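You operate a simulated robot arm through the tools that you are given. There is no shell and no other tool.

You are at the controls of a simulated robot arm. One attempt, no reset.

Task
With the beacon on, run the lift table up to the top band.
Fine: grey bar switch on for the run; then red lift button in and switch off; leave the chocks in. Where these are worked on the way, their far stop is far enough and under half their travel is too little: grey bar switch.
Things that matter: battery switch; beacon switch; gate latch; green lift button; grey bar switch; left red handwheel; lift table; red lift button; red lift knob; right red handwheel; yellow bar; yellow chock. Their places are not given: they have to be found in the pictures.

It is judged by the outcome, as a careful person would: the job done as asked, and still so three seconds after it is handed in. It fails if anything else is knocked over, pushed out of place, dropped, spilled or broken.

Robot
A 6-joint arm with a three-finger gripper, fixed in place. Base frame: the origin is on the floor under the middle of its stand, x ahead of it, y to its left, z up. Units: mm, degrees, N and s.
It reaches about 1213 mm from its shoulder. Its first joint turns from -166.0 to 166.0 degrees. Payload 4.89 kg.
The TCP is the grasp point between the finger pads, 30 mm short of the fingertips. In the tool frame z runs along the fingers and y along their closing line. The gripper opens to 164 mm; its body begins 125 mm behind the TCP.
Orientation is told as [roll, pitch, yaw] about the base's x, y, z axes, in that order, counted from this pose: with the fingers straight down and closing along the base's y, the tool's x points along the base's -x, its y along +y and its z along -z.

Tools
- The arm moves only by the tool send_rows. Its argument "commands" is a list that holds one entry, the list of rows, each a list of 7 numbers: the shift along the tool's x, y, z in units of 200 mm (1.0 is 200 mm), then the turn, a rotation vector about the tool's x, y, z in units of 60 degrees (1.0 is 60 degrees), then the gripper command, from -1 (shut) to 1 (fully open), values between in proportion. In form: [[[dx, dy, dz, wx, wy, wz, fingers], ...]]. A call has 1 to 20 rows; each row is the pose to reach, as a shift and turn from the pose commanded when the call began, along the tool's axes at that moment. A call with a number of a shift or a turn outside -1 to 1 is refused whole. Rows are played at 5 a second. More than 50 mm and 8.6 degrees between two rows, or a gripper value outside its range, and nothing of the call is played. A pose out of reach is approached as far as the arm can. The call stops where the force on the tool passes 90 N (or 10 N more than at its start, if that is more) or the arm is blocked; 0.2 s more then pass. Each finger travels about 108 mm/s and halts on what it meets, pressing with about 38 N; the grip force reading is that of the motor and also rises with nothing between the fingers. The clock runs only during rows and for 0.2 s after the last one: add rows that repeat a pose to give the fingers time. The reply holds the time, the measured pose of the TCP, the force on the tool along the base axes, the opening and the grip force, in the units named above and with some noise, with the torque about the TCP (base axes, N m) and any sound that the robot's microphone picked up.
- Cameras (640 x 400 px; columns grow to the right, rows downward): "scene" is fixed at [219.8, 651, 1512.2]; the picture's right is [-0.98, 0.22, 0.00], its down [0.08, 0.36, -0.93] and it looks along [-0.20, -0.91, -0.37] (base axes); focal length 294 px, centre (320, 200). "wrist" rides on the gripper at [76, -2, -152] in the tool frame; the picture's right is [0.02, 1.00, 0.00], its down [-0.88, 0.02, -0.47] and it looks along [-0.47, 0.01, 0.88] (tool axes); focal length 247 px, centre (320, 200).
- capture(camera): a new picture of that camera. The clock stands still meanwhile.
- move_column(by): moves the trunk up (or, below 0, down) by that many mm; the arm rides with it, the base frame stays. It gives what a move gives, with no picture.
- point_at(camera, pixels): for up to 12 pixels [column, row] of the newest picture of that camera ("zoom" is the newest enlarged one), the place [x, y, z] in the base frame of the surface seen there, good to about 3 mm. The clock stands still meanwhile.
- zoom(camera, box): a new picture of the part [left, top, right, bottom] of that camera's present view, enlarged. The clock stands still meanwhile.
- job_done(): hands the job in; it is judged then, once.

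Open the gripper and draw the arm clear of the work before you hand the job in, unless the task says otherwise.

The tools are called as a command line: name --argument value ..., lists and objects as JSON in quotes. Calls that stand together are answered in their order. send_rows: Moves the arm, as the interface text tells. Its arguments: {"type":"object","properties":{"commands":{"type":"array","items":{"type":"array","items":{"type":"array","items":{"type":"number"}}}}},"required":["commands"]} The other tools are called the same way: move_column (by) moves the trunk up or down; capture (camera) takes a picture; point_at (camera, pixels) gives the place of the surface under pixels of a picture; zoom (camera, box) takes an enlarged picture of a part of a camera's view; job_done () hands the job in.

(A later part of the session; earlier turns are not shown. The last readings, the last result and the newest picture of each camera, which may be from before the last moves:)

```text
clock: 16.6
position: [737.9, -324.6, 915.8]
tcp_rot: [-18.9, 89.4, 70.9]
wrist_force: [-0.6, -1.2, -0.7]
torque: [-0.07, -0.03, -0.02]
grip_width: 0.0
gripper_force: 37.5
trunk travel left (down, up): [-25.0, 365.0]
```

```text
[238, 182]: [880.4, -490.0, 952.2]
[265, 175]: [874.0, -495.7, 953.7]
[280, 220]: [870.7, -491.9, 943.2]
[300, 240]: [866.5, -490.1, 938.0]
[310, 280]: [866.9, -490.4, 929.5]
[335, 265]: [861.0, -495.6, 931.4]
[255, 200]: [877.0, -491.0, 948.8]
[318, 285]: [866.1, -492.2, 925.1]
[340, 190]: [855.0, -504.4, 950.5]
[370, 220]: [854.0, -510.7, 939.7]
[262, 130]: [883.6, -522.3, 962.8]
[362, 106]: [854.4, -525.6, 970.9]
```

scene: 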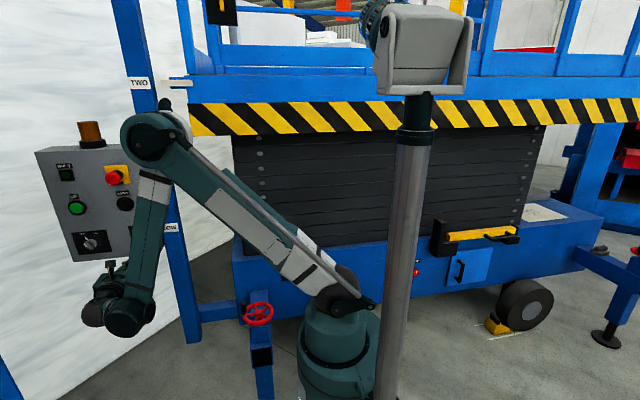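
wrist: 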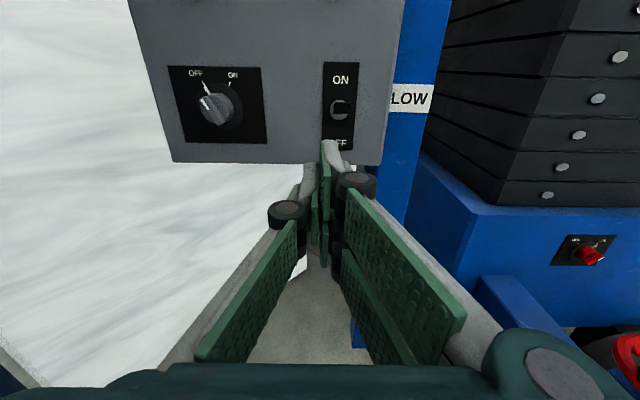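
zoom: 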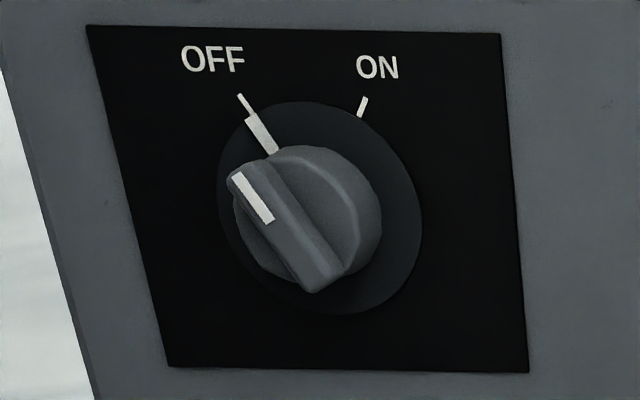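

The bar centre is ≈(871,−490,941), tilted ~31° (top toward +x), OFF/ON marks at about ±30°. I move in front of it with the gripper rolled −31° and opened ~45 mm.

send_rows --commands '[[[0.025, -0.133, 0.05, 0, 0, -0.103, -0.45], [0.05, -0.265, 0.1, 0, 0, -0.207, -0.45], [0.074, -0.398, 0.2, 0, 0, -0.31, -0.45], [0.1, -0.53, 0.3, 0, 0, -0.413, -0.45], [0.1235, -0.663, 0.4, 0, 0, -0.517, -0.45], [0.1235, -0.663, 0.4, 0, 0, -0.517, -0.45]]]'

capture --camera "wrist"

capture --camera "scene"

```text
clock: 18.0
position: [867.1, -406.5, 943.1]
tcp_rot: [88.9, 59.1, 178.9]
wrist_force: [-0.8, 0.4, 0.8]
torque: [0.05, -0.01, 0.04]
grip_width: 45.1
gripper_force: 0.0
trunk travel left (down, up): [-25.0, 365.0]
```

```text
taken
```

wrist: 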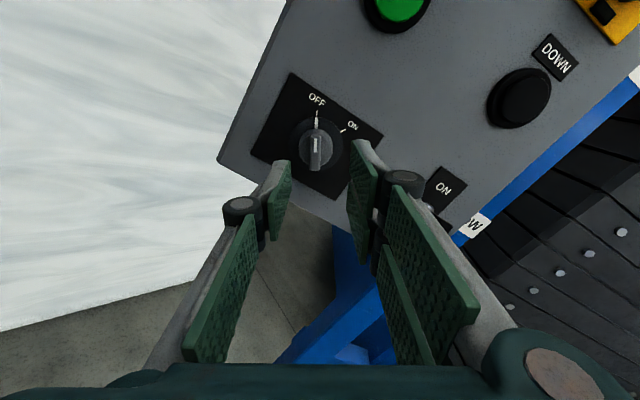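

```text
taken
```

scene: 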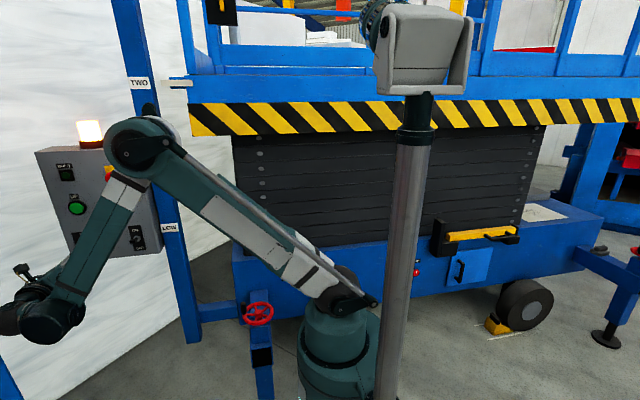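

The bar is vertical in the wrist view between the fingers. I centre (4 mm shift) and advance so the tips reach y≈−501.

send_rows --commands '[[[-0.002, -0.021, 0.08, 0, 0, 0, -0.45], [-0.002, -0.021, 0.16, 0, 0, 0, -0.45], [-0.002, -0.021, 0.24, 0, 0, 0, -0.45], [-0.002, -0.021, 0.29, 0, 0, 0, -0.45], [-0.002, -0.021, 0.32, 0, 0, 0, -0.45], [-0.002, -0.021, 0.32, 0, 0, 0, -0.45]]]'

capture --camera "wrist"

```text
clock: 19.4
position: [872.8, -469.0, 937.6]
tcp_rot: [88.9, 59.2, 178.9]
wrist_force: [-0.3, 0.0, 0.0]
torque: [0.02, 0.01, 0.03]
grip_width: 45.0
gripper_force: 0.1
trunk travel left (down, up): [-25.0, 365.0]
```

```text
taken
```

wrist: 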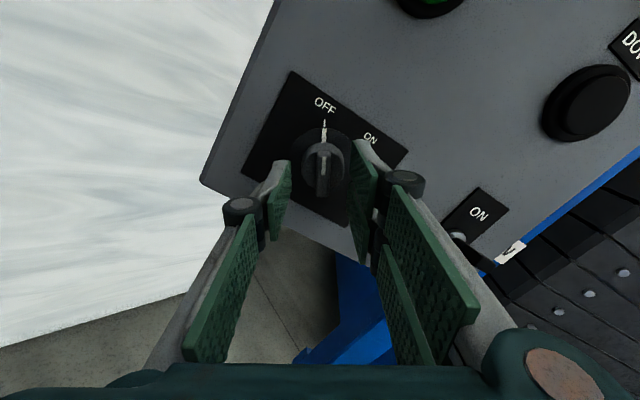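

The bar sits between the pads. I close the gripper on it.

send_rows --commands '[[[0, 0, 0, 0, 0, 0, -0.7], [0, 0, 0, 0, 0, 0, -0.9], [0, 0, 0, 0, 0, 0, -1], [0, 0, 0, 0, 0, 0, -1], [0, 0, 0, 0, 0, 0, -1]]]'

capture --camera "wrist"

```text
clock: 20.6
position: [870.2, -470.4, 939.2]
tcp_rot: [89.0, 59.3, 178.8]
wrist_force: [-28.3, -4.1, 8.6]
torque: [-0.75, -0.56, -0.47]
grip_width: 10.9
gripper_force: 45.2
trunk travel left (down, up): [-25.0, 365.0]
```

```text
taken
```

wrist: 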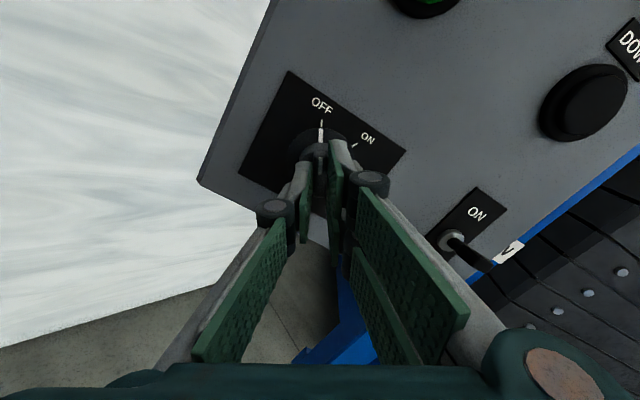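

The bar is gripped (10.9 mm) with a small sideways load; I ease that by ~2 mm and twist clockwise toward ON in small steps.

send_rows --commands '[[[0, 0.012, 0, 0, 0, 0, -1], [0, 0.012, 0, 0, 0, 0.12, -1], [0, 0.012, 0, 0, 0, 0.24, -1], [0, 0.012, 0, 0, 0, 0.36, -1], [0, 0.012, 0, 0, 0, 0.48, -1], [0, 0.012, 0, 0, 0, 0.6, -1]]]'

capture --camera "wrist"

```text
clock: 22.0
position: [870.4, -468.7, 937.5]
tcp_rot: [-83.6, 84.7, 6.4]
wrist_force: [18.8, -27.7, 0.7]
torque: [0.59, 0.05, 0.5]
grip_width: 10.7
gripper_force: 44.9
trunk travel left (down, up): [-25.0, 365.0]
```

```text
taken
```

wrist: 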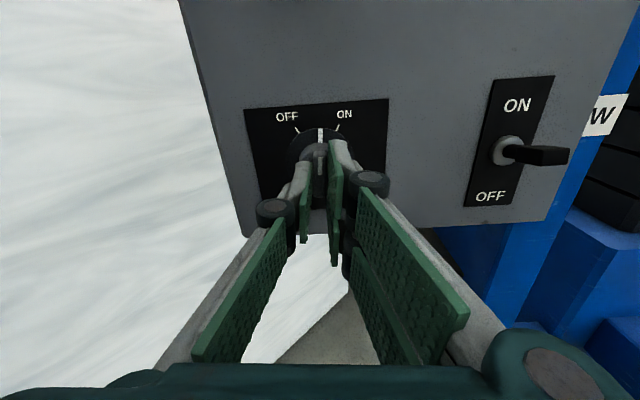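

The switch pointer is now midway (at about (320,133)). I continue the clockwise twist to the ON stop with slight easing of the side load.

send_rows --commands '[[[0, -0.006, 0.004, 0, 0, 0.12, -1], [0, -0.006, 0.004, 0, 0, 0.24, -1], [0, -0.006, 0.004, 0, 0, 0.36, -1], [0, -0.006, 0.004, 0, 0, 0.46, -1], [0, -0.006, 0.004, 0, 0, 0.52, -1]]]'

capture --camera "wrist"

zoom --camera "scene" --box '[30, 110, 190, 290]'

```text
clock: 23.2
position: [871.9, -469.3, 938.5]
tcp_rot: [-89.0, 53.5, 0.7]
wrist_force: [5.9, 19.9, -7.9]
torque: [0.42, 1.48, 0.2]
grip_width: 13.3
gripper_force: 44.9
trunk travel left (down, up): [-25.0, 365.0]
```

```text
taken
```

wrist: 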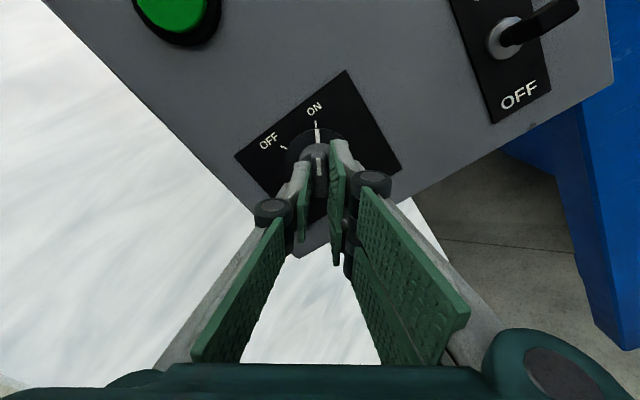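

```text
2.22 times, centred on (110, 200) of scene
```

zoom: 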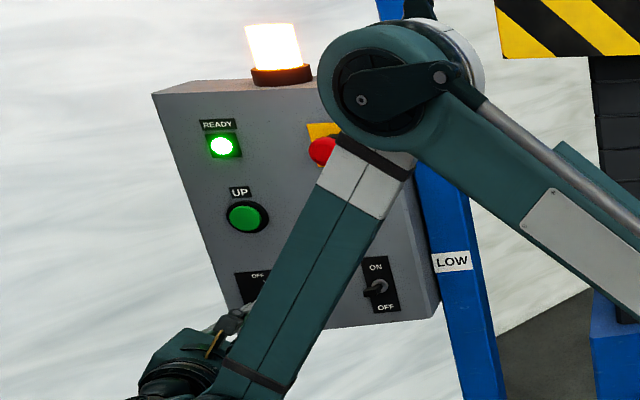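

The READY lamp is now lit and the pointer is at ON. I open the fingers and back straight out.

send_rows --commands '[[[0, 0, 0, 0, 0, 0, -0.7], [0, 0, 0, 0, 0, 0, -0.45], [0, 0, 0, 0, 0, 0, -0.45], [0, 0, -0.1, 0, 0, 0, -0.45], [0, 0, -0.25, 0, 0, 0, -0.45], [0, 0, -0.4, 0, 0, 0, -0.45], [0, 0, -0.6, 0, 0, 0, -0.45], [0, 0, -0.8, 0, 0, 0, -0.45]]]'

capture --camera "wrist"

zoom --camera "scene" --box '[30, 110, 190, 290]'

```text
clock: 25.2
position: [856.5, -361.6, 935.5]
tcp_rot: [-88.7, 53.6, -2.3]
wrist_force: [-1.5, -0.2, 0.5]
torque: [0.11, -0.04, 0.13]
grip_width: 45.2
gripper_force: 0.1
trunk travel left (down, up): [-25.0, 365.0]
stopped in row 8: the arm was blocked; the commanded pose is now the measured one
```

```text
taken
```

wrist: 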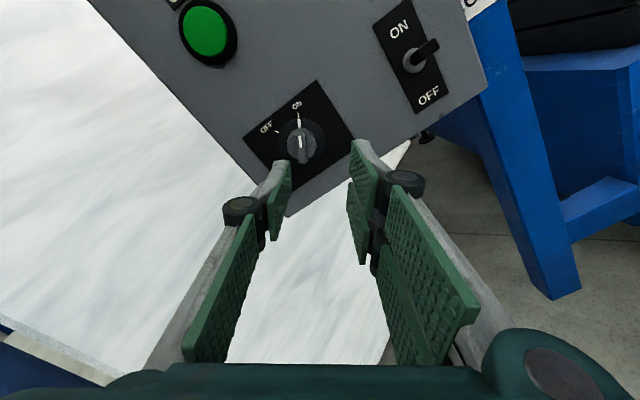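

```text
2.22 times, centred on (110, 200) of scene
```

zoom: 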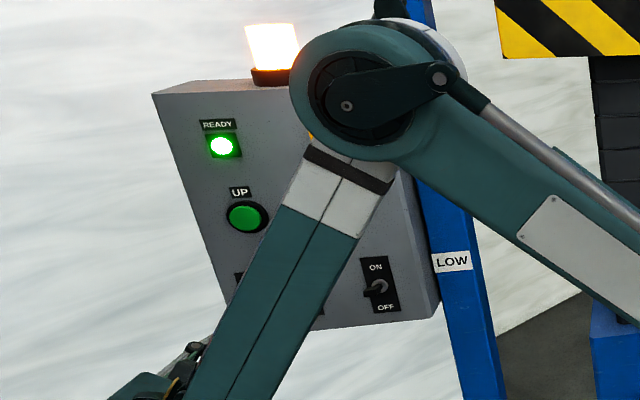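

READY stays lit. The arm reported being blocked on the way out with no force; I check the scene for any contact of the arm.

capture --camera "scene"

zoom --camera "scene" --box '[0, 230, 120, 400]'

point_at --camera "scene" --pixels '[[10, 375], [125, 150], [100, 200], [30, 320], [110, 160]]'

```text
taken
```

scene: 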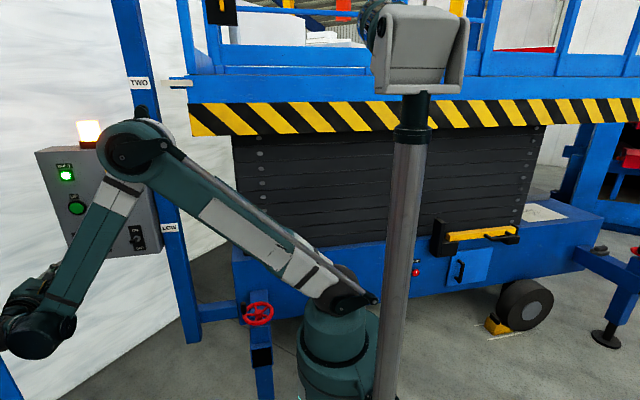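

```text
2.35 times, centred on (60, 315) of scene
```

zoom: 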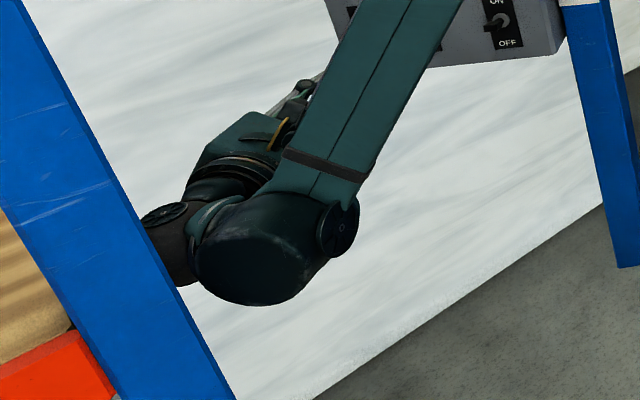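

```text
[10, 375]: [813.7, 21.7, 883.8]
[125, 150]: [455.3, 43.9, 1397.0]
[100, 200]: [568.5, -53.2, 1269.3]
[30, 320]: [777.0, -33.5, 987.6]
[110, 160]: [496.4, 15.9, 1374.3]
```

The wrist's back end is close to a blue rack post at the left edge. I measure that post and the wrist.

zoom --camera "scene" --box '[0, 230, 120, 400]'

point_at --camera "zoom" --pixels '[[90, 200], [140, 270], [150, 290], [170, 245], [165, 215], [195, 270], [60, 150], [20, 60], [200, 370], [185, 230], [130, 230], [100, 130]]'

```text
2.35 times, centred on (60, 315) of scene
```

zoom: 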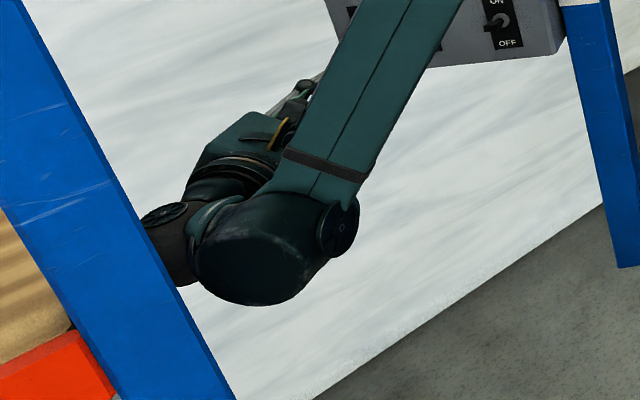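

```text
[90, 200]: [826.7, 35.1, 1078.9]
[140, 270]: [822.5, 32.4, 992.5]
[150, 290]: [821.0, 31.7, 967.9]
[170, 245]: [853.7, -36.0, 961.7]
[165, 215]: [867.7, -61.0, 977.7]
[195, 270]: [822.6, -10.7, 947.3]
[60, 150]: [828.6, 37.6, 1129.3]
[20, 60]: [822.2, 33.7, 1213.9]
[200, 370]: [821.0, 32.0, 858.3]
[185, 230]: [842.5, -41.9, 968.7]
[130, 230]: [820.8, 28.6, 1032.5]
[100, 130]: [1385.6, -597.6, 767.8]
```

The rack post stands at about (823,33), and the wrist's back met it while withdrawing; it looks unmoved. I move forward off it, and roll the gripper back to neutral, staying within y<−360 here.

send_rows --commands '[[[0.0, 0, 0.08, 0, 0, 0, -0.45], [0.03, 0, 0.104, 0, 0, -0.121, -0.45], [0.07, -0.004, 0.104, 0, 0, -0.243, -0.45], [0.11, -0.008, 0.104, 0, 0, -0.364, -0.45], [0.15, -0.012, 0.104, 0, 0, -0.486, -0.45], [0.178, -0.014, 0.104, 0, 0, -0.607, -0.45]]]'

capture --camera "wrist"

capture --camera "scene"

```text
clock: 26.6
position: [840.6, -367.8, 970.2]
tcp_rot: [16.1, 89.5, 103.5]
wrist_force: [0.7, -0.1, 0.6]
torque: [-0.07, 0.05, -0.07]
grip_width: 45.4
gripper_force: 0.0
trunk travel left (down, up): [-25.0, 365.0]
```

```text
taken
```

wrist: 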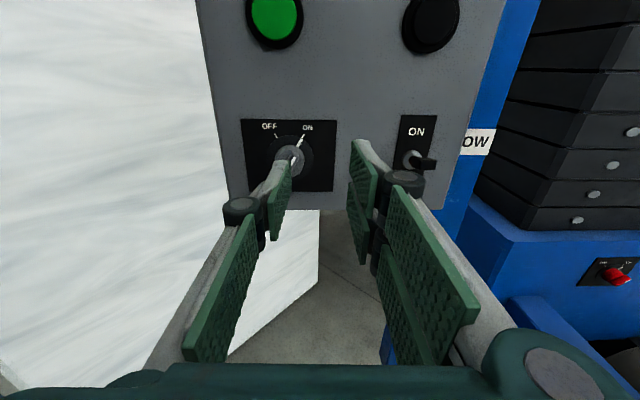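

```text
taken
```

scene: 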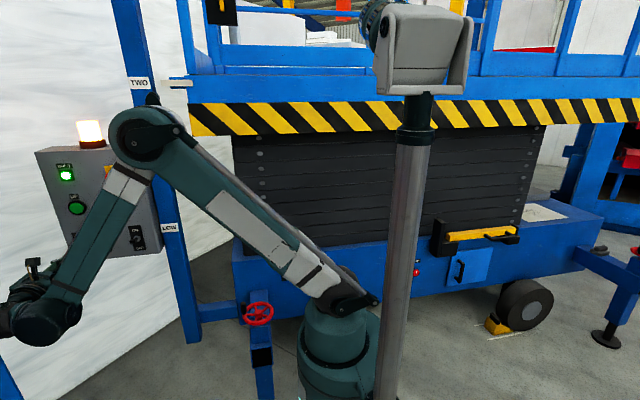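

READY lamp on, switch at ON. I move up in front of the green UP button with a 60 mm opening, so the single left finger lines up with it.

send_rows --commands '[[[0.15, 0, 0.0, 0, 0, 0, -0.268], [0.32, 0, 0.05, 0, 0, 0, -0.268], [0.48, -0.005, 0.1, 0, 0, 0, -0.268], [0.623, -0.01, 0.2, 0, 0, 0, -0.268], [0.623, -0.015, 0.355, 0, 0, 0, -0.268], [0.623, -0.015, 0.355, 0, 0, 0, -0.268]]]'

capture --camera "wrist"

capture --camera "scene"

```text
clock: 28.0
position: [839.4, -442.9, 1092.6]
tcp_rot: [4.1, 89.5, 91.4]
wrist_force: [0.5, 1.4, -0.2]
torque: [0.05, 0.0, 0.01]
grip_width: 59.9
gripper_force: 0.2
trunk travel left (down, up): [-25.0, 365.0]
```

```text
taken
```

wrist: 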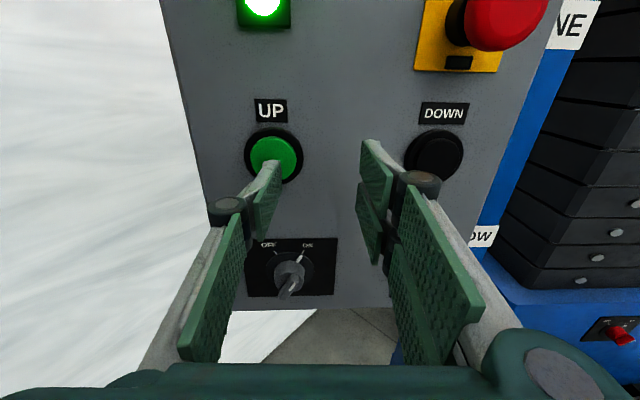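

```text
taken
```

scene: 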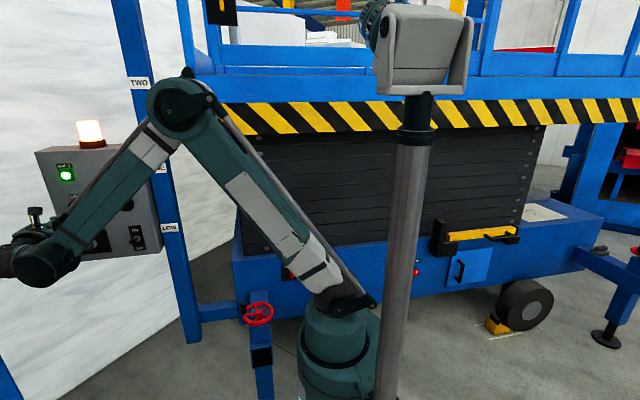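

I verify the fingertip position against the button before pressing.

zoom --camera "wrist" --box '[200, 110, 320, 230]'

point_at --camera "wrist" --pixels '[[268, 166], [260, 185], [274, 172], [268, 145], [255, 150], [285, 185], [370, 145], [270, 260]]'

zoom --camera "scene" --box '[100, 0, 240, 110]'

```text
3.33 times, centred on (260, 170) of wrist
```

zoom: 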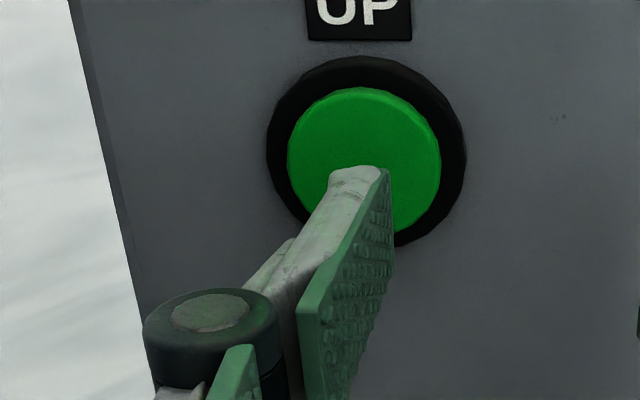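

```text
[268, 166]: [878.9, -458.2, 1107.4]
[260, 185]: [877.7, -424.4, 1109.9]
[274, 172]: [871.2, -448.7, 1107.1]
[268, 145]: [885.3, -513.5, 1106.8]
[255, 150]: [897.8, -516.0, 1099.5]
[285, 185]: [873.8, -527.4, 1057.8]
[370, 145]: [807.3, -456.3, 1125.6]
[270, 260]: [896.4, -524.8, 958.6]
```

```text
3.64 times, centred on (170, 55) of scene
```

zoom: 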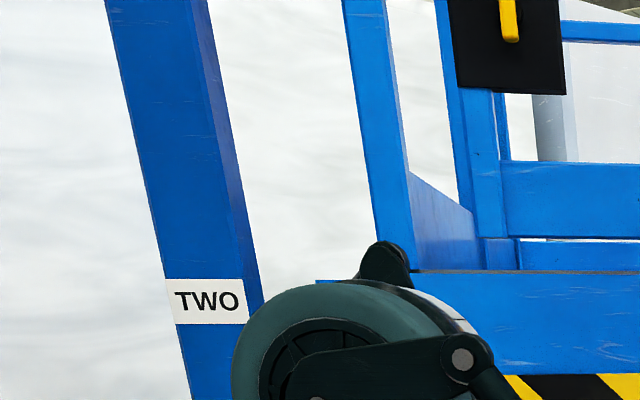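

The fingertip (x≈871–884, z≈1079–1107) is centred on UP. I advance toward the button and press a few mm, watching force and any motion.

send_rows --commands '[[[0, 0, 0.08, 0, 0, 0, -0.268], [0, 0, 0.15, 0, 0, 0, -0.268], [0, 0, 0.19, 0, 0, 0, -0.268], [0, 0, 0.21, 0, 0, 0, -0.268], [0, 0, 0.22, 0, 0, 0, -0.268]]]'

zoom --camera "wrist" --box '[200, 80, 340, 230]'

zoom --camera "scene" --box '[100, 0, 240, 110]'

```text
clock: 29.2
position: [835.9, -484.5, 1093.8]
tcp_rot: [3.8, 89.5, 91.2]
wrist_force: [0.2, 0.1, -0.8]
torque: [0.04, 0.0, 0.04]
grip_width: 60.0
gripper_force: 0.1
trunk travel left (down, up): [-25.0, 365.0]
```

```text
2.67 times, centred on (270, 155) of wrist
```

zoom: 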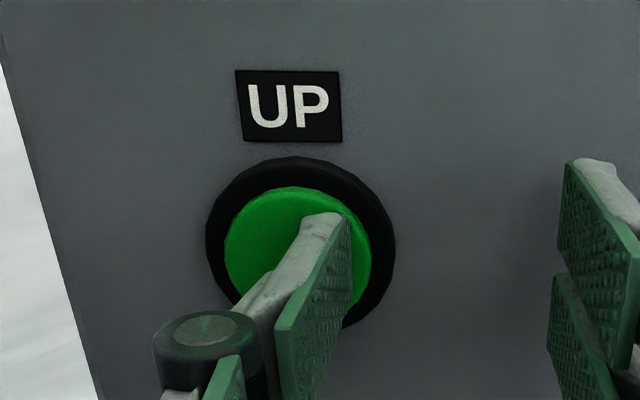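

```text
3.64 times, centred on (170, 55) of scene
```

zoom: 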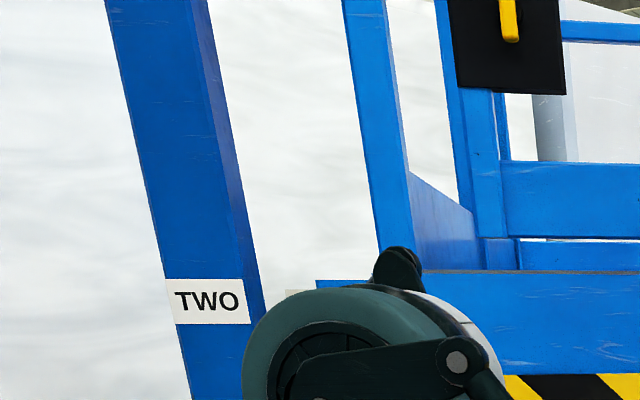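

No contact yet (force ≈0). I continue in 2 mm steps.

send_rows --commands '[[[0, -0.01, 0.01, 0, 0, 0, -0.268], [0, -0.01, 0.02, 0, 0, 0, -0.268], [0, -0.01, 0.03, 0, 0, 0, -0.268], [0, -0.01, 0.04, 0, 0, 0, -0.268]]]'

zoom --camera "scene" --box '[100, 0, 240, 110]'

```text
clock: 30.2
position: [838.1, -489.8, 1094.0]
tcp_rot: [3.4, 89.5, 90.8]
wrist_force: [2.3, 12.3, 3.2]
torque: [-0.11, -0.06, 0.47]
grip_width: 61.6
gripper_force: 1.4
trunk travel left (down, up): [-25.0, 365.0]
heard: click
```

```text
3.64 times, centred on (170, 55) of scene
```

zoom: 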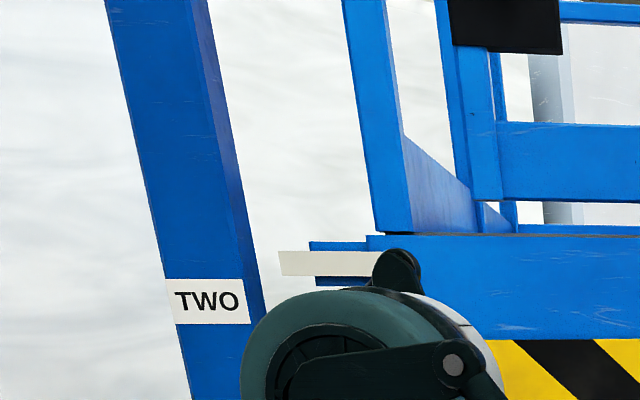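

The lift is moving: the pointer rose already. I measure its present height.

point_at --camera "zoom" --pixels '[[320, 263], [350, 264], [210, 300], [320, 253], [320, 274]]'

```text
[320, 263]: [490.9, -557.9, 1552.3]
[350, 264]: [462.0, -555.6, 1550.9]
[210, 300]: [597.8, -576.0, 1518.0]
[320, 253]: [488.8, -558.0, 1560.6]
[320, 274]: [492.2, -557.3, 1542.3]
```

Pointer centre is at z≈1551; TWO label centre 1518. I locate the TOP label, then hold the button with repeat rows.

zoom --camera "scene" --box '[60, 0, 260, 6]'

point_at --camera "zoom" --pixels '[[180, 85], [180, 70], [180, 102], [185, 60], [185, 115]]'

```text
3.20 times, centred on (160, 3) of scene
```

zoom: 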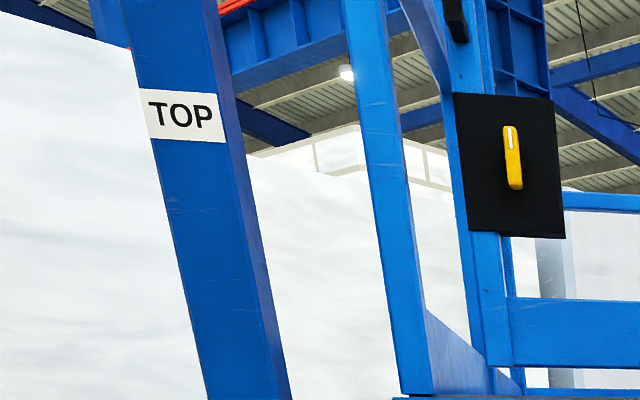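

```text
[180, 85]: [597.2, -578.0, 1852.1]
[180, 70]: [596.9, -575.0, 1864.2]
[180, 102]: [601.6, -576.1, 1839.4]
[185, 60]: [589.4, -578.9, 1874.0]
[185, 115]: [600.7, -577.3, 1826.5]
```

TOP label is centred at z≈1826. I keep holding UP for about a second to gauge the speed.

send_rows --commands '[[[0, 0, 0.005, 0, 0, 0, -0.268], [0, 0, 0.005, 0, 0, 0, -0.268], [0, 0, 0.005, 0, 0, 0, -0.268], [0, 0, 0.005, 0, 0, 0, -0.268]]]'

zoom --camera "scene" --box '[60, 0, 260, 110]'

```text
clock: 31.2
position: [838.5, -491.2, 1094.0]
tcp_rot: [5.2, 89.5, 92.5]
wrist_force: [5.0, 18.0, -1.5]
torque: [0.02, 0.06, 0.76]
grip_width: 63.7
gripper_force: 2.9
trunk travel left (down, up): [-25.0, 365.0]
```

```text
3.20 times, centred on (160, 55) of scene
```

zoom: 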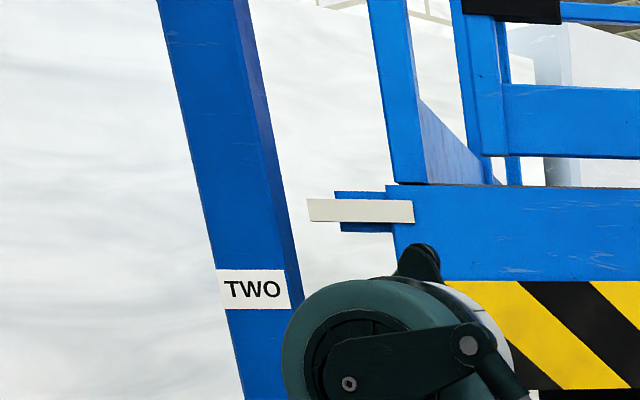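

point_at --camera "zoom" --pixels '[[360, 210], [330, 209], [250, 290]]'

```text
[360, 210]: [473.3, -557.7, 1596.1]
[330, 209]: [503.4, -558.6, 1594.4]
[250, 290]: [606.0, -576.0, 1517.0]
```

Speed is about 44 mm/s; 231 mm remain to the TOP centre. I hold 3.6 s more and re-measure.

send_rows --commands '[[[0, 0, 0, 0, 0, 0, -0.268], [0, 0, 0, 0, 0, 0, -0.268], [0, 0, 0, 0, 0, 0, -0.268], [0, 0, 0, 0, 0, 0, -0.268], [0, 0, 0, 0, 0, 0, -0.268], [0, 0, 0, 0, 0, 0, -0.268], [0, 0, 0, 0, 0, 0, -0.268], [0, 0, 0, 0, 0, 0, -0.268], [0, 0, 0, 0, 0, 0, -0.268], [0, 0, 0, 0, 0, 0, -0.268], [0, 0, 0, 0, 0, 0, -0.268], [0, 0, 0, 0, 0, 0, -0.268], [0, 0, 0, 0, 0, 0, -0.268], [0, 0, 0, 0, 0, 0, -0.268], [0, 0, 0, 0, 0, 0, -0.268], [0, 0, 0, 0, 0, 0, -0.268], [0, 0, 0, 0, 0, 0, -0.268]]]'

zoom --camera "scene" --box '[60, 0, 260, 6]'

```text
clock: 34.8
position: [837.7, -492.4, 1095.2]
tcp_rot: [4.0, 89.5, 91.4]
wrist_force: [4.0, 12.5, -0.2]
torque: [-0.03, 0.0, 0.45]
grip_width: 64.0
gripper_force: 1.8
trunk travel left (down, up): [-25.0, 365.0]
```

```text
3.20 times, centred on (160, 3) of scene
```

zoom: 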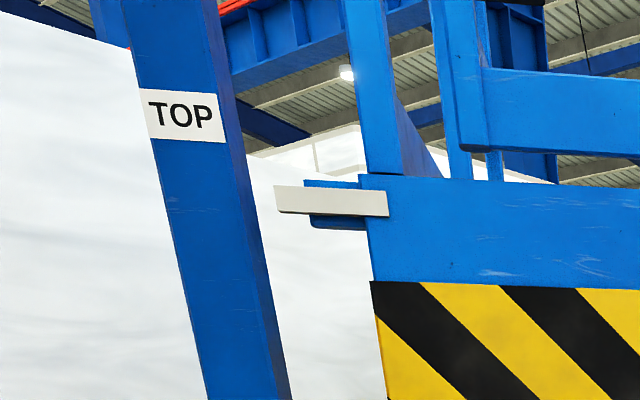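

point_at --camera "zoom" --pixels '[[330, 201], [300, 199], [183, 116], [172, 92], [190, 140]]'

```text
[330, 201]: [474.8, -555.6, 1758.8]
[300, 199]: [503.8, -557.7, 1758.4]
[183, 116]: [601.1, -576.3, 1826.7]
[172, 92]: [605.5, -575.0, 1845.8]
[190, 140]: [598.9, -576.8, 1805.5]
```

Pointer is at z≈1758.6, ~45 mm/s; 68 mm remain. I hold seven more rows (1.4 s) and then withdraw the finger in the same call.

send_rows --commands '[[[0, 0, 0, 0, 0, 0, -0.268], [0, 0, 0, 0, 0, 0, -0.268], [0, 0, 0, 0, 0, 0, -0.268], [0, 0, 0, 0, 0, 0, -0.268], [0, 0, 0, 0, 0, 0, -0.268], [0, 0, 0, 0, 0, 0, -0.268], [0, 0, 0, 0, 0, 0, -0.268], [0, 0, -0.2, 0, 0, 0, -0.268], [0, 0, -0.3, 0, 0, 0, -0.268]]]'

zoom --camera "scene" --box '[60, 0, 260, 6]'

```text
clock: 36.8
position: [840.2, -435.2, 1092.4]
tcp_rot: [3.2, 89.4, 90.5]
wrist_force: [-0.1, -1.3, -0.8]
torque: [0.01, -0.02, -0.01]
grip_width: 60.2
gripper_force: 0.0
trunk travel left (down, up): [-25.0, 365.0]
```

```text
3.20 times, centred on (160, 3) of scene
```

zoom: 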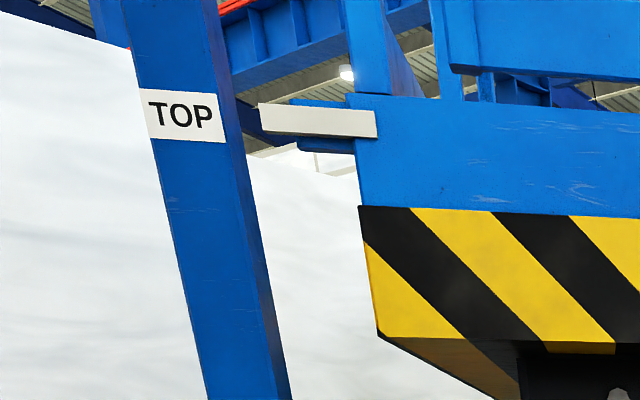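

point_at --camera "zoom" --pixels '[[320, 120], [290, 118], [183, 116], [350, 123]]'

capture --camera "wrist"

capture --camera "scene"

```text
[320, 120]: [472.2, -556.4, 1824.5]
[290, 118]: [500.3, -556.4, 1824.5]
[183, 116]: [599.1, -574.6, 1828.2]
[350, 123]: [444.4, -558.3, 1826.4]
```

```text
taken
```

wrist: 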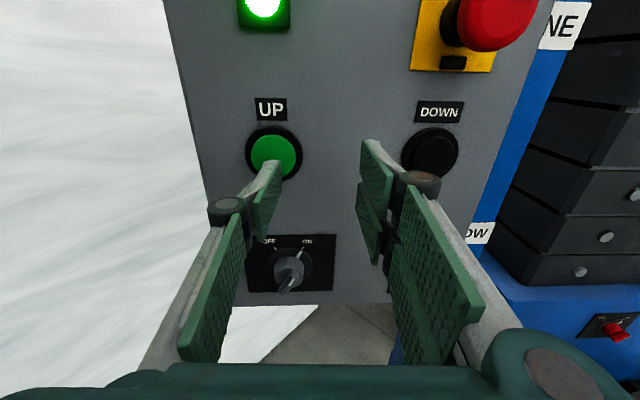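

```text
taken
```

scene: 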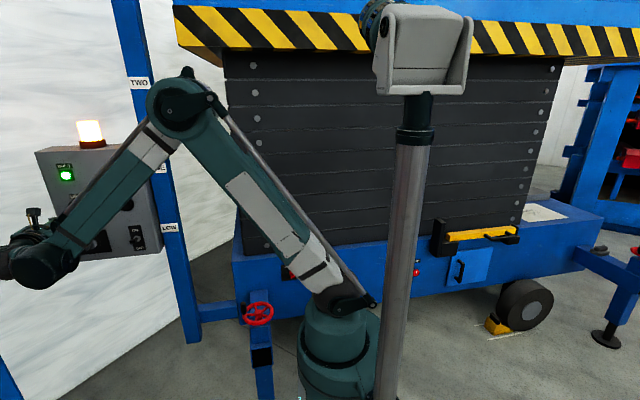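

The pointer is at z≈1824.5, right at the TOP label centre (≈1827). Now I close the fingers and move in front of the red mushroom at (722,−476,1207).

send_rows --commands '[[[0, 0, -0.153, 0, 0, 0, -0.5], [0.1, 0.1, -0.153, 0.015, 0, 0, -0.7], [0.2, 0.2, -0.153, 0.03, 0, 0, -0.9], [0.3, 0.3, -0.153, 0.045, 0, 0, -1], [0.4, 0.4, -0.153, 0.045, 0, 0, -1], [0.5, 0.5, -0.153, 0.045, 0, 0, -1], [0.572, 0.5985, -0.153, 0.045, 0, 0, -1], [0.572, 0.5985, -0.153, 0.045, 0, 0, -1]]]'

capture --camera "wrist"

zoom --camera "scene" --box '[60, 0, 260, 6]'

```text
clock: 38.6
position: [724.9, -399.5, 1210.1]
tcp_rot: [1.7, 89.5, 91.7]
wrist_force: [0.2, 0.6, -1.4]
torque: [-0.04, -0.01, -0.05]
grip_width: 0.0
gripper_force: 38.4
trunk travel left (down, up): [-25.0, 365.0]
```

```text
taken
```

wrist: 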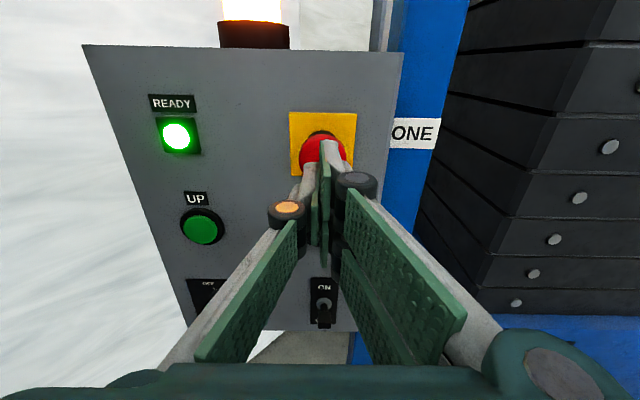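

```text
3.20 times, centred on (160, 3) of scene
```

zoom: 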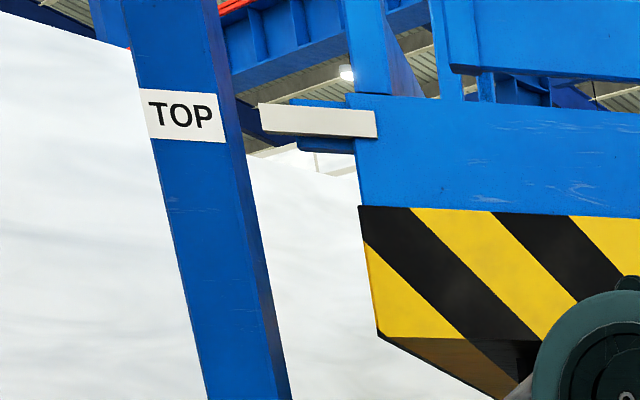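

The table holds at TOP. I zoom on the red mushroom to check alignment before pressing.

zoom --camera "wrist" --box '[270, 90, 380, 200]'

point_at --camera "zoom" --pixels '[[245, 220], [320, 165], [310, 155], [385, 215], [240, 240], [395, 230], [310, 185], [345, 160]]'

```text
3.64 times, centred on (325, 145) of wrist
```

zoom: 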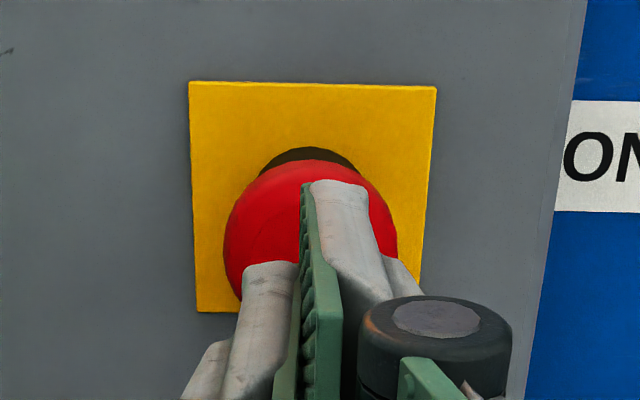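

```text
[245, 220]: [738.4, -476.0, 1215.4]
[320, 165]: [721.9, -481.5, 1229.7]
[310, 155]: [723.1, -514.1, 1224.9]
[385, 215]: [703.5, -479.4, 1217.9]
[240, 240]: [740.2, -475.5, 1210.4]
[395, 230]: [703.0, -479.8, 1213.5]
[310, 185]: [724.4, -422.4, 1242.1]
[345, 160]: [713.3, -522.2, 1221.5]
```

Mushroom is centred near (721,1209) and the tool is lined up within 3 mm. I advance and press in small steps.

send_rows --commands '[[[0, 0.015, 0.1, 0, 0, 0, -1], [0, 0.015, 0.19, 0, 0, 0, -1], [0, 0.015, 0.225, 0, 0, 0, -1], [0, 0.015, 0.24, 0, 0, 0, -1], [0, 0.015, 0.255, 0, 0, 0, -1], [0, 0.015, 0.27, 0, 0, 0, -1]]]'

capture --camera "wrist"

```text
clock: 40.0
position: [719.5, -453.2, 1208.5]
tcp_rot: [1.0, 89.5, 91.1]
wrist_force: [-0.3, 1.9, 0.6]
torque: [0.0, -0.03, -0.02]
grip_width: 0.2
gripper_force: 37.5
trunk travel left (down, up): [-25.0, 365.0]
```

```text
taken
```

wrist: 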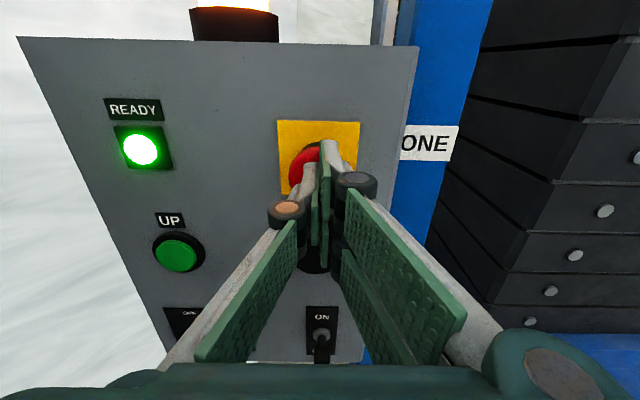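

Barely any contact force (≈2 N). I continue pressing in 2–3 mm steps.

send_rows --commands '[[[0, 0, 0.012, 0, 0, 0, -1], [0, 0, 0.024, 0, 0, 0, -1], [0, 0, 0.036, 0, 0, 0, -1], [0, 0, 0.048, 0, 0, 0, -1]]]'

zoom --camera "wrist" --box '[80, 80, 420, 230]'

```text
clock: 41.0
position: [720.0, -460.2, 1206.4]
tcp_rot: [-0.5, 89.6, 89.5]
wrist_force: [-5.7, 21.0, -4.6]
torque: [0.19, 0.04, -0.15]
grip_width: 0.0
gripper_force: 37.0
trunk travel left (down, up): [-25.0, 365.0]
heard: click
```

```text
1.88 times, centred on (250, 155) of wrist
```

zoom: 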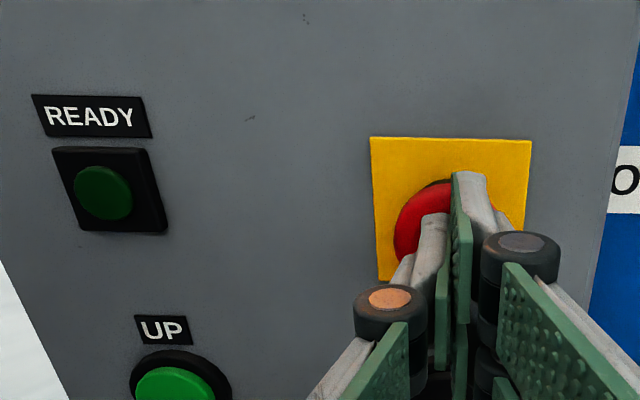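

A click, and READY went out. I push a few mm more to be sure it is fully in and latched.

send_rows --commands '[[[0, 0, 0.01, 0, 0, 0, -1], [0, 0, 0.02, 0, 0, 0, -1], [0, 0, 0.028, 0, 0, 0, -1]]]'

```text
clock: 41.9
position: [719.7, -460.9, 1208.4]
tcp_rot: [-2.7, 89.5, 87.4]
wrist_force: [-6.7, 48.1, 1.8]
torque: [0.1, 0.35, -0.12]
grip_width: 5.9
gripper_force: 44.9
trunk travel left (down, up): [-25.0, 365.0]
stopped in row 3: the force on the tool passed its limit at 93 N (the readings are from after the stop); the commanded pose is now the measured one
```

It is on its hard stop. I draw back and look whether the button stays in.

send_rows --commands '[[[0, 0, -0.05, 0, 0, 0, -1], [0, 0, -0.15, 0, 0, 0, -1], [0, 0, -0.3, 0, 0, 0, -1], [0, -0.1, -0.4, 0, 0, 0, -1], [0, -0.25, -0.45, 0, 0, 0, -1], [0, -0.25, -0.45, 0, 0, 0, -1]]]'

capture --camera "wrist"

zoom --camera "scene" --box '[60, 0, 260, 6]'

```text
clock: 43.3
position: [771.2, -374.6, 1204.9]
tcp_rot: [-2.4, 89.4, 87.7]
wrist_force: [0.4, -0.6, 0.2]
torque: [0.07, 0.0, 0.1]
grip_width: 0.0
gripper_force: 45.1
trunk travel left (down, up): [-25.0, 365.0]
```

```text
taken
```

wrist: 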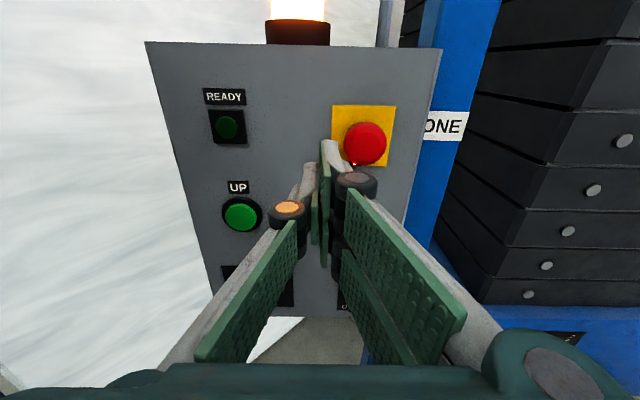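

```text
3.20 times, centred on (160, 3) of scene
```

zoom: 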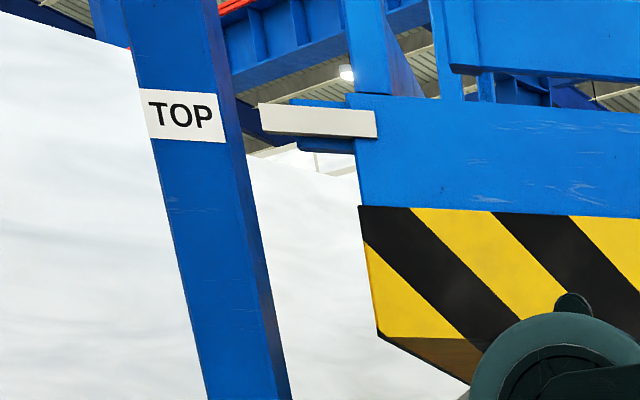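

READY is out, the table holds at TOP. I check the red button's face depth (it was at y≈−476).

point_at --camera "wrist" --pixels '[[365, 143], [372, 135], [360, 150], [390, 110]]'

zoom --camera "wrist" --box '[320, 90, 420, 180]'

```text
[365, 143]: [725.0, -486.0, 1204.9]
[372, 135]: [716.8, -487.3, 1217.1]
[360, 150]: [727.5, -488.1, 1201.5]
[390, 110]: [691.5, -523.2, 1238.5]
```

```text
4.44 times, centred on (370, 135) of wrist
```

zoom: 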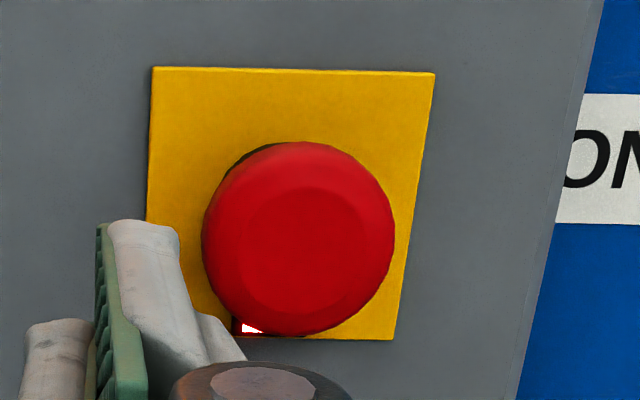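

The red face moved from −476 to −487 and stays in. Next I return to the grey bar switch to turn it off; first leg down toward it.

send_rows --commands '[[[-0.175, -0.068, 0.03, 0, 0, 0, -0.8], [-0.35, -0.135, 0.06, 0, 0, 0, -0.6], [-0.525, -0.203, 0.09, 0, 0, 0, -0.45], [-0.7, -0.27, 0.12, 0, 0, 0, -0.45], [-0.85, -0.34, 0.15, 0, 0, 0, -0.45], [-1.0, -0.4, 0.18, 0, 0, 0, -0.45]]]'

capture --camera "wrist"

capture --camera "scene"

```text
clock: 44.7
position: [851.8, -410.2, 1006.8]
tcp_rot: [-4.9, 89.4, 85.3]
wrist_force: [-1.9, 0.1, 1.4]
torque: [0.22, -0.03, 0.24]
grip_width: 45.0
gripper_force: 0.1
trunk travel left (down, up): [-25.0, 365.0]
```

```text
taken
```

wrist: 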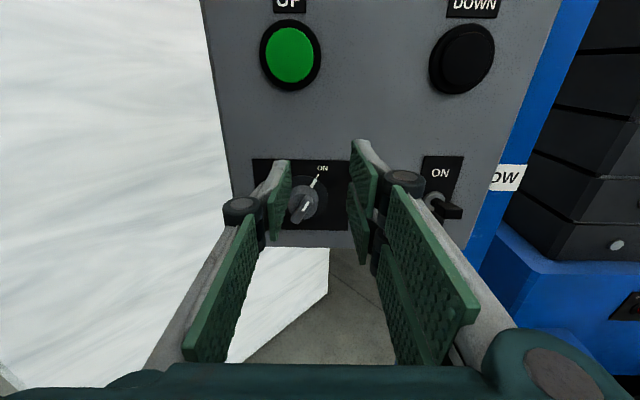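

```text
taken
```

scene: 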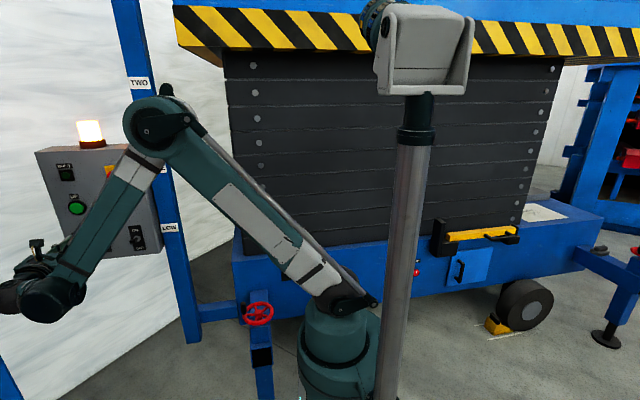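

I descend to the switch and roll +30° to match the ON bar orientation, keeping y≈−420 to stay clear of the rack post.

send_rows --commands '[[[-0.17, -0.04, 0.06, 0, 0, 0, -0.45], [-0.33, -0.0935, 0.06, 0, 0, 0.1, -0.45], [-0.33, -0.0935, 0.06, 0, 0, 0.2, -0.45], [-0.33, -0.0935, 0.06, 0, 0, 0.3, -0.45], [-0.33, -0.0935, 0.06, 0, 0, 0.4, -0.45], [-0.33, -0.0935, 0.06, 0, 0, 0.5, -0.45], [-0.33, -0.0935, 0.06, 0, 0, 0.5, -0.45]]]'

capture --camera "wrist"

```text
clock: 46.3
position: [869.2, -420.0, 940.9]
tcp_rot: [-88.8, 59.9, 1.2]
wrist_force: [0.7, -0.9, 0.2]
torque: [-0.04, -0.02, 0.0]
grip_width: 45.1
gripper_force: 0.0
trunk travel left (down, up): [-25.0, 365.0]
```

```text
taken
```

wrist: 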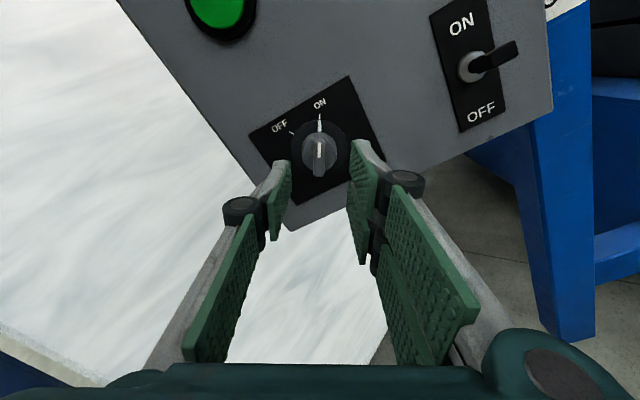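

The bar is vertical between the fingers. I advance 50 mm and close on it.

send_rows --commands '[[[0, 0, 0.08, 0, 0, 0, -0.45], [0, 0, 0.16, 0, 0, 0, -0.45], [0, 0, 0.22, 0, 0, 0, -0.45], [0, 0, 0.25, 0, 0, 0, -0.45], [0, 0, 0.25, 0, 0, 0, -0.6], [0, 0, 0.25, 0, 0, 0, -0.8], [0, 0, 0.25, 0, 0, 0, -1], [0, 0, 0.25, 0, 0, 0, -1], [0, 0, 0.25, 0, 0, 0, -1]]]'

capture --camera "wrist"

```text
clock: 48.3
position: [870.4, -470.1, 940.4]
tcp_rot: [-88.9, 60.0, 1.2]
wrist_force: [39.5, -21.8, 30.1]
torque: [-0.76, -0.04, 0.81]
grip_width: 10.6
gripper_force: 44.5
trunk travel left (down, up): [-25.0, 365.0]
```

```text
taken
```

wrist: 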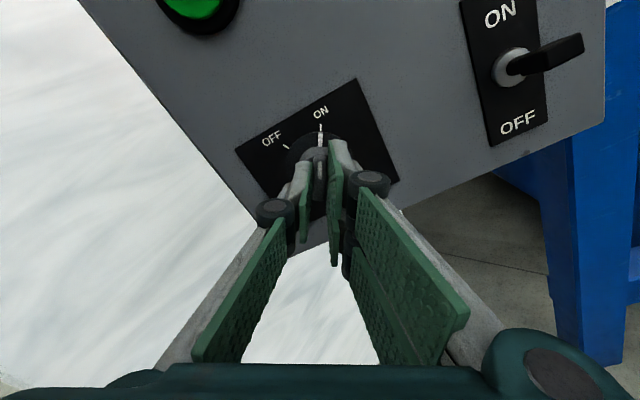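

The bar is gripped (10.6 mm) with some side load along the closing axis. I ease ~2.5 mm and twist counter-clockwise.

send_rows --commands '[[[0, -0.012, 0, 0, 0, 0, -1], [0, -0.012, 0.003, 0, 0, -0.12, -1], [0, -0.012, 0.003, 0, 0, -0.24, -1], [0, -0.012, 0.003, 0, 0, -0.36, -1], [0, -0.012, 0.003, 0, 0, -0.48, -1], [0, -0.012, 0.003, 0, 0, -0.6, -1]]]'

capture --camera "wrist"

```text
clock: 49.7
position: [870.7, -470.0, 942.1]
tcp_rot: [84.2, 83.9, 174.4]
wrist_force: [-2.1, 23.3, 4.1]
torque: [0.94, -0.02, -0.18]
grip_width: 10.9
gripper_force: 45.0
trunk travel left (down, up): [-25.0, 365.0]
```

```text
taken
```

wrist: 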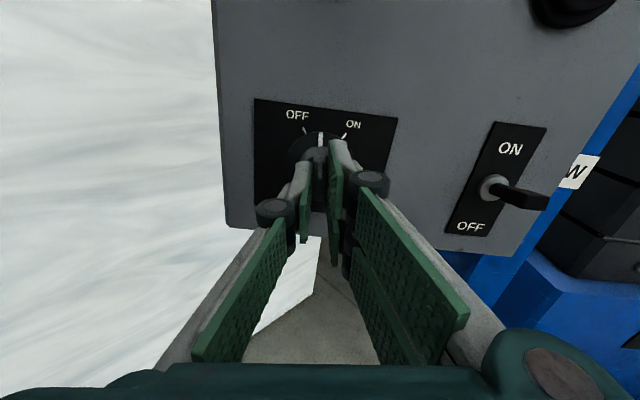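

The pointer is just past the middle. I finish the twist to the OFF stop.

send_rows --commands '[[[0, 0, 0, 0, 0, -0.12, -1], [0, 0, 0, 0, 0, -0.24, -1], [0, 0, 0, 0, 0, -0.36, -1], [0, 0, 0, 0, 0, -0.44, -1], [0, 0, 0, 0, 0, -0.49, -1]]]'

capture --camera "wrist"

```text
clock: 50.9
position: [871.6, -470.0, 941.7]
tcp_rot: [89.0, 54.5, 179.3]
wrist_force: [3.8, 27.8, -9.5]
torque: [0.24, -1.5, 0.01]
grip_width: 13.0
gripper_force: 45.7
trunk travel left (down, up): [-25.0, 365.0]
```

```text
taken
```

wrist: 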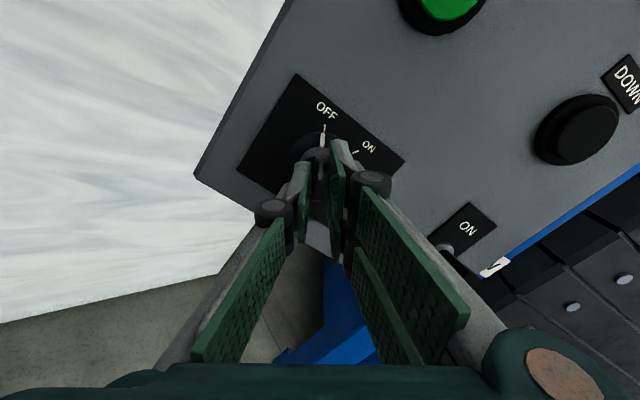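

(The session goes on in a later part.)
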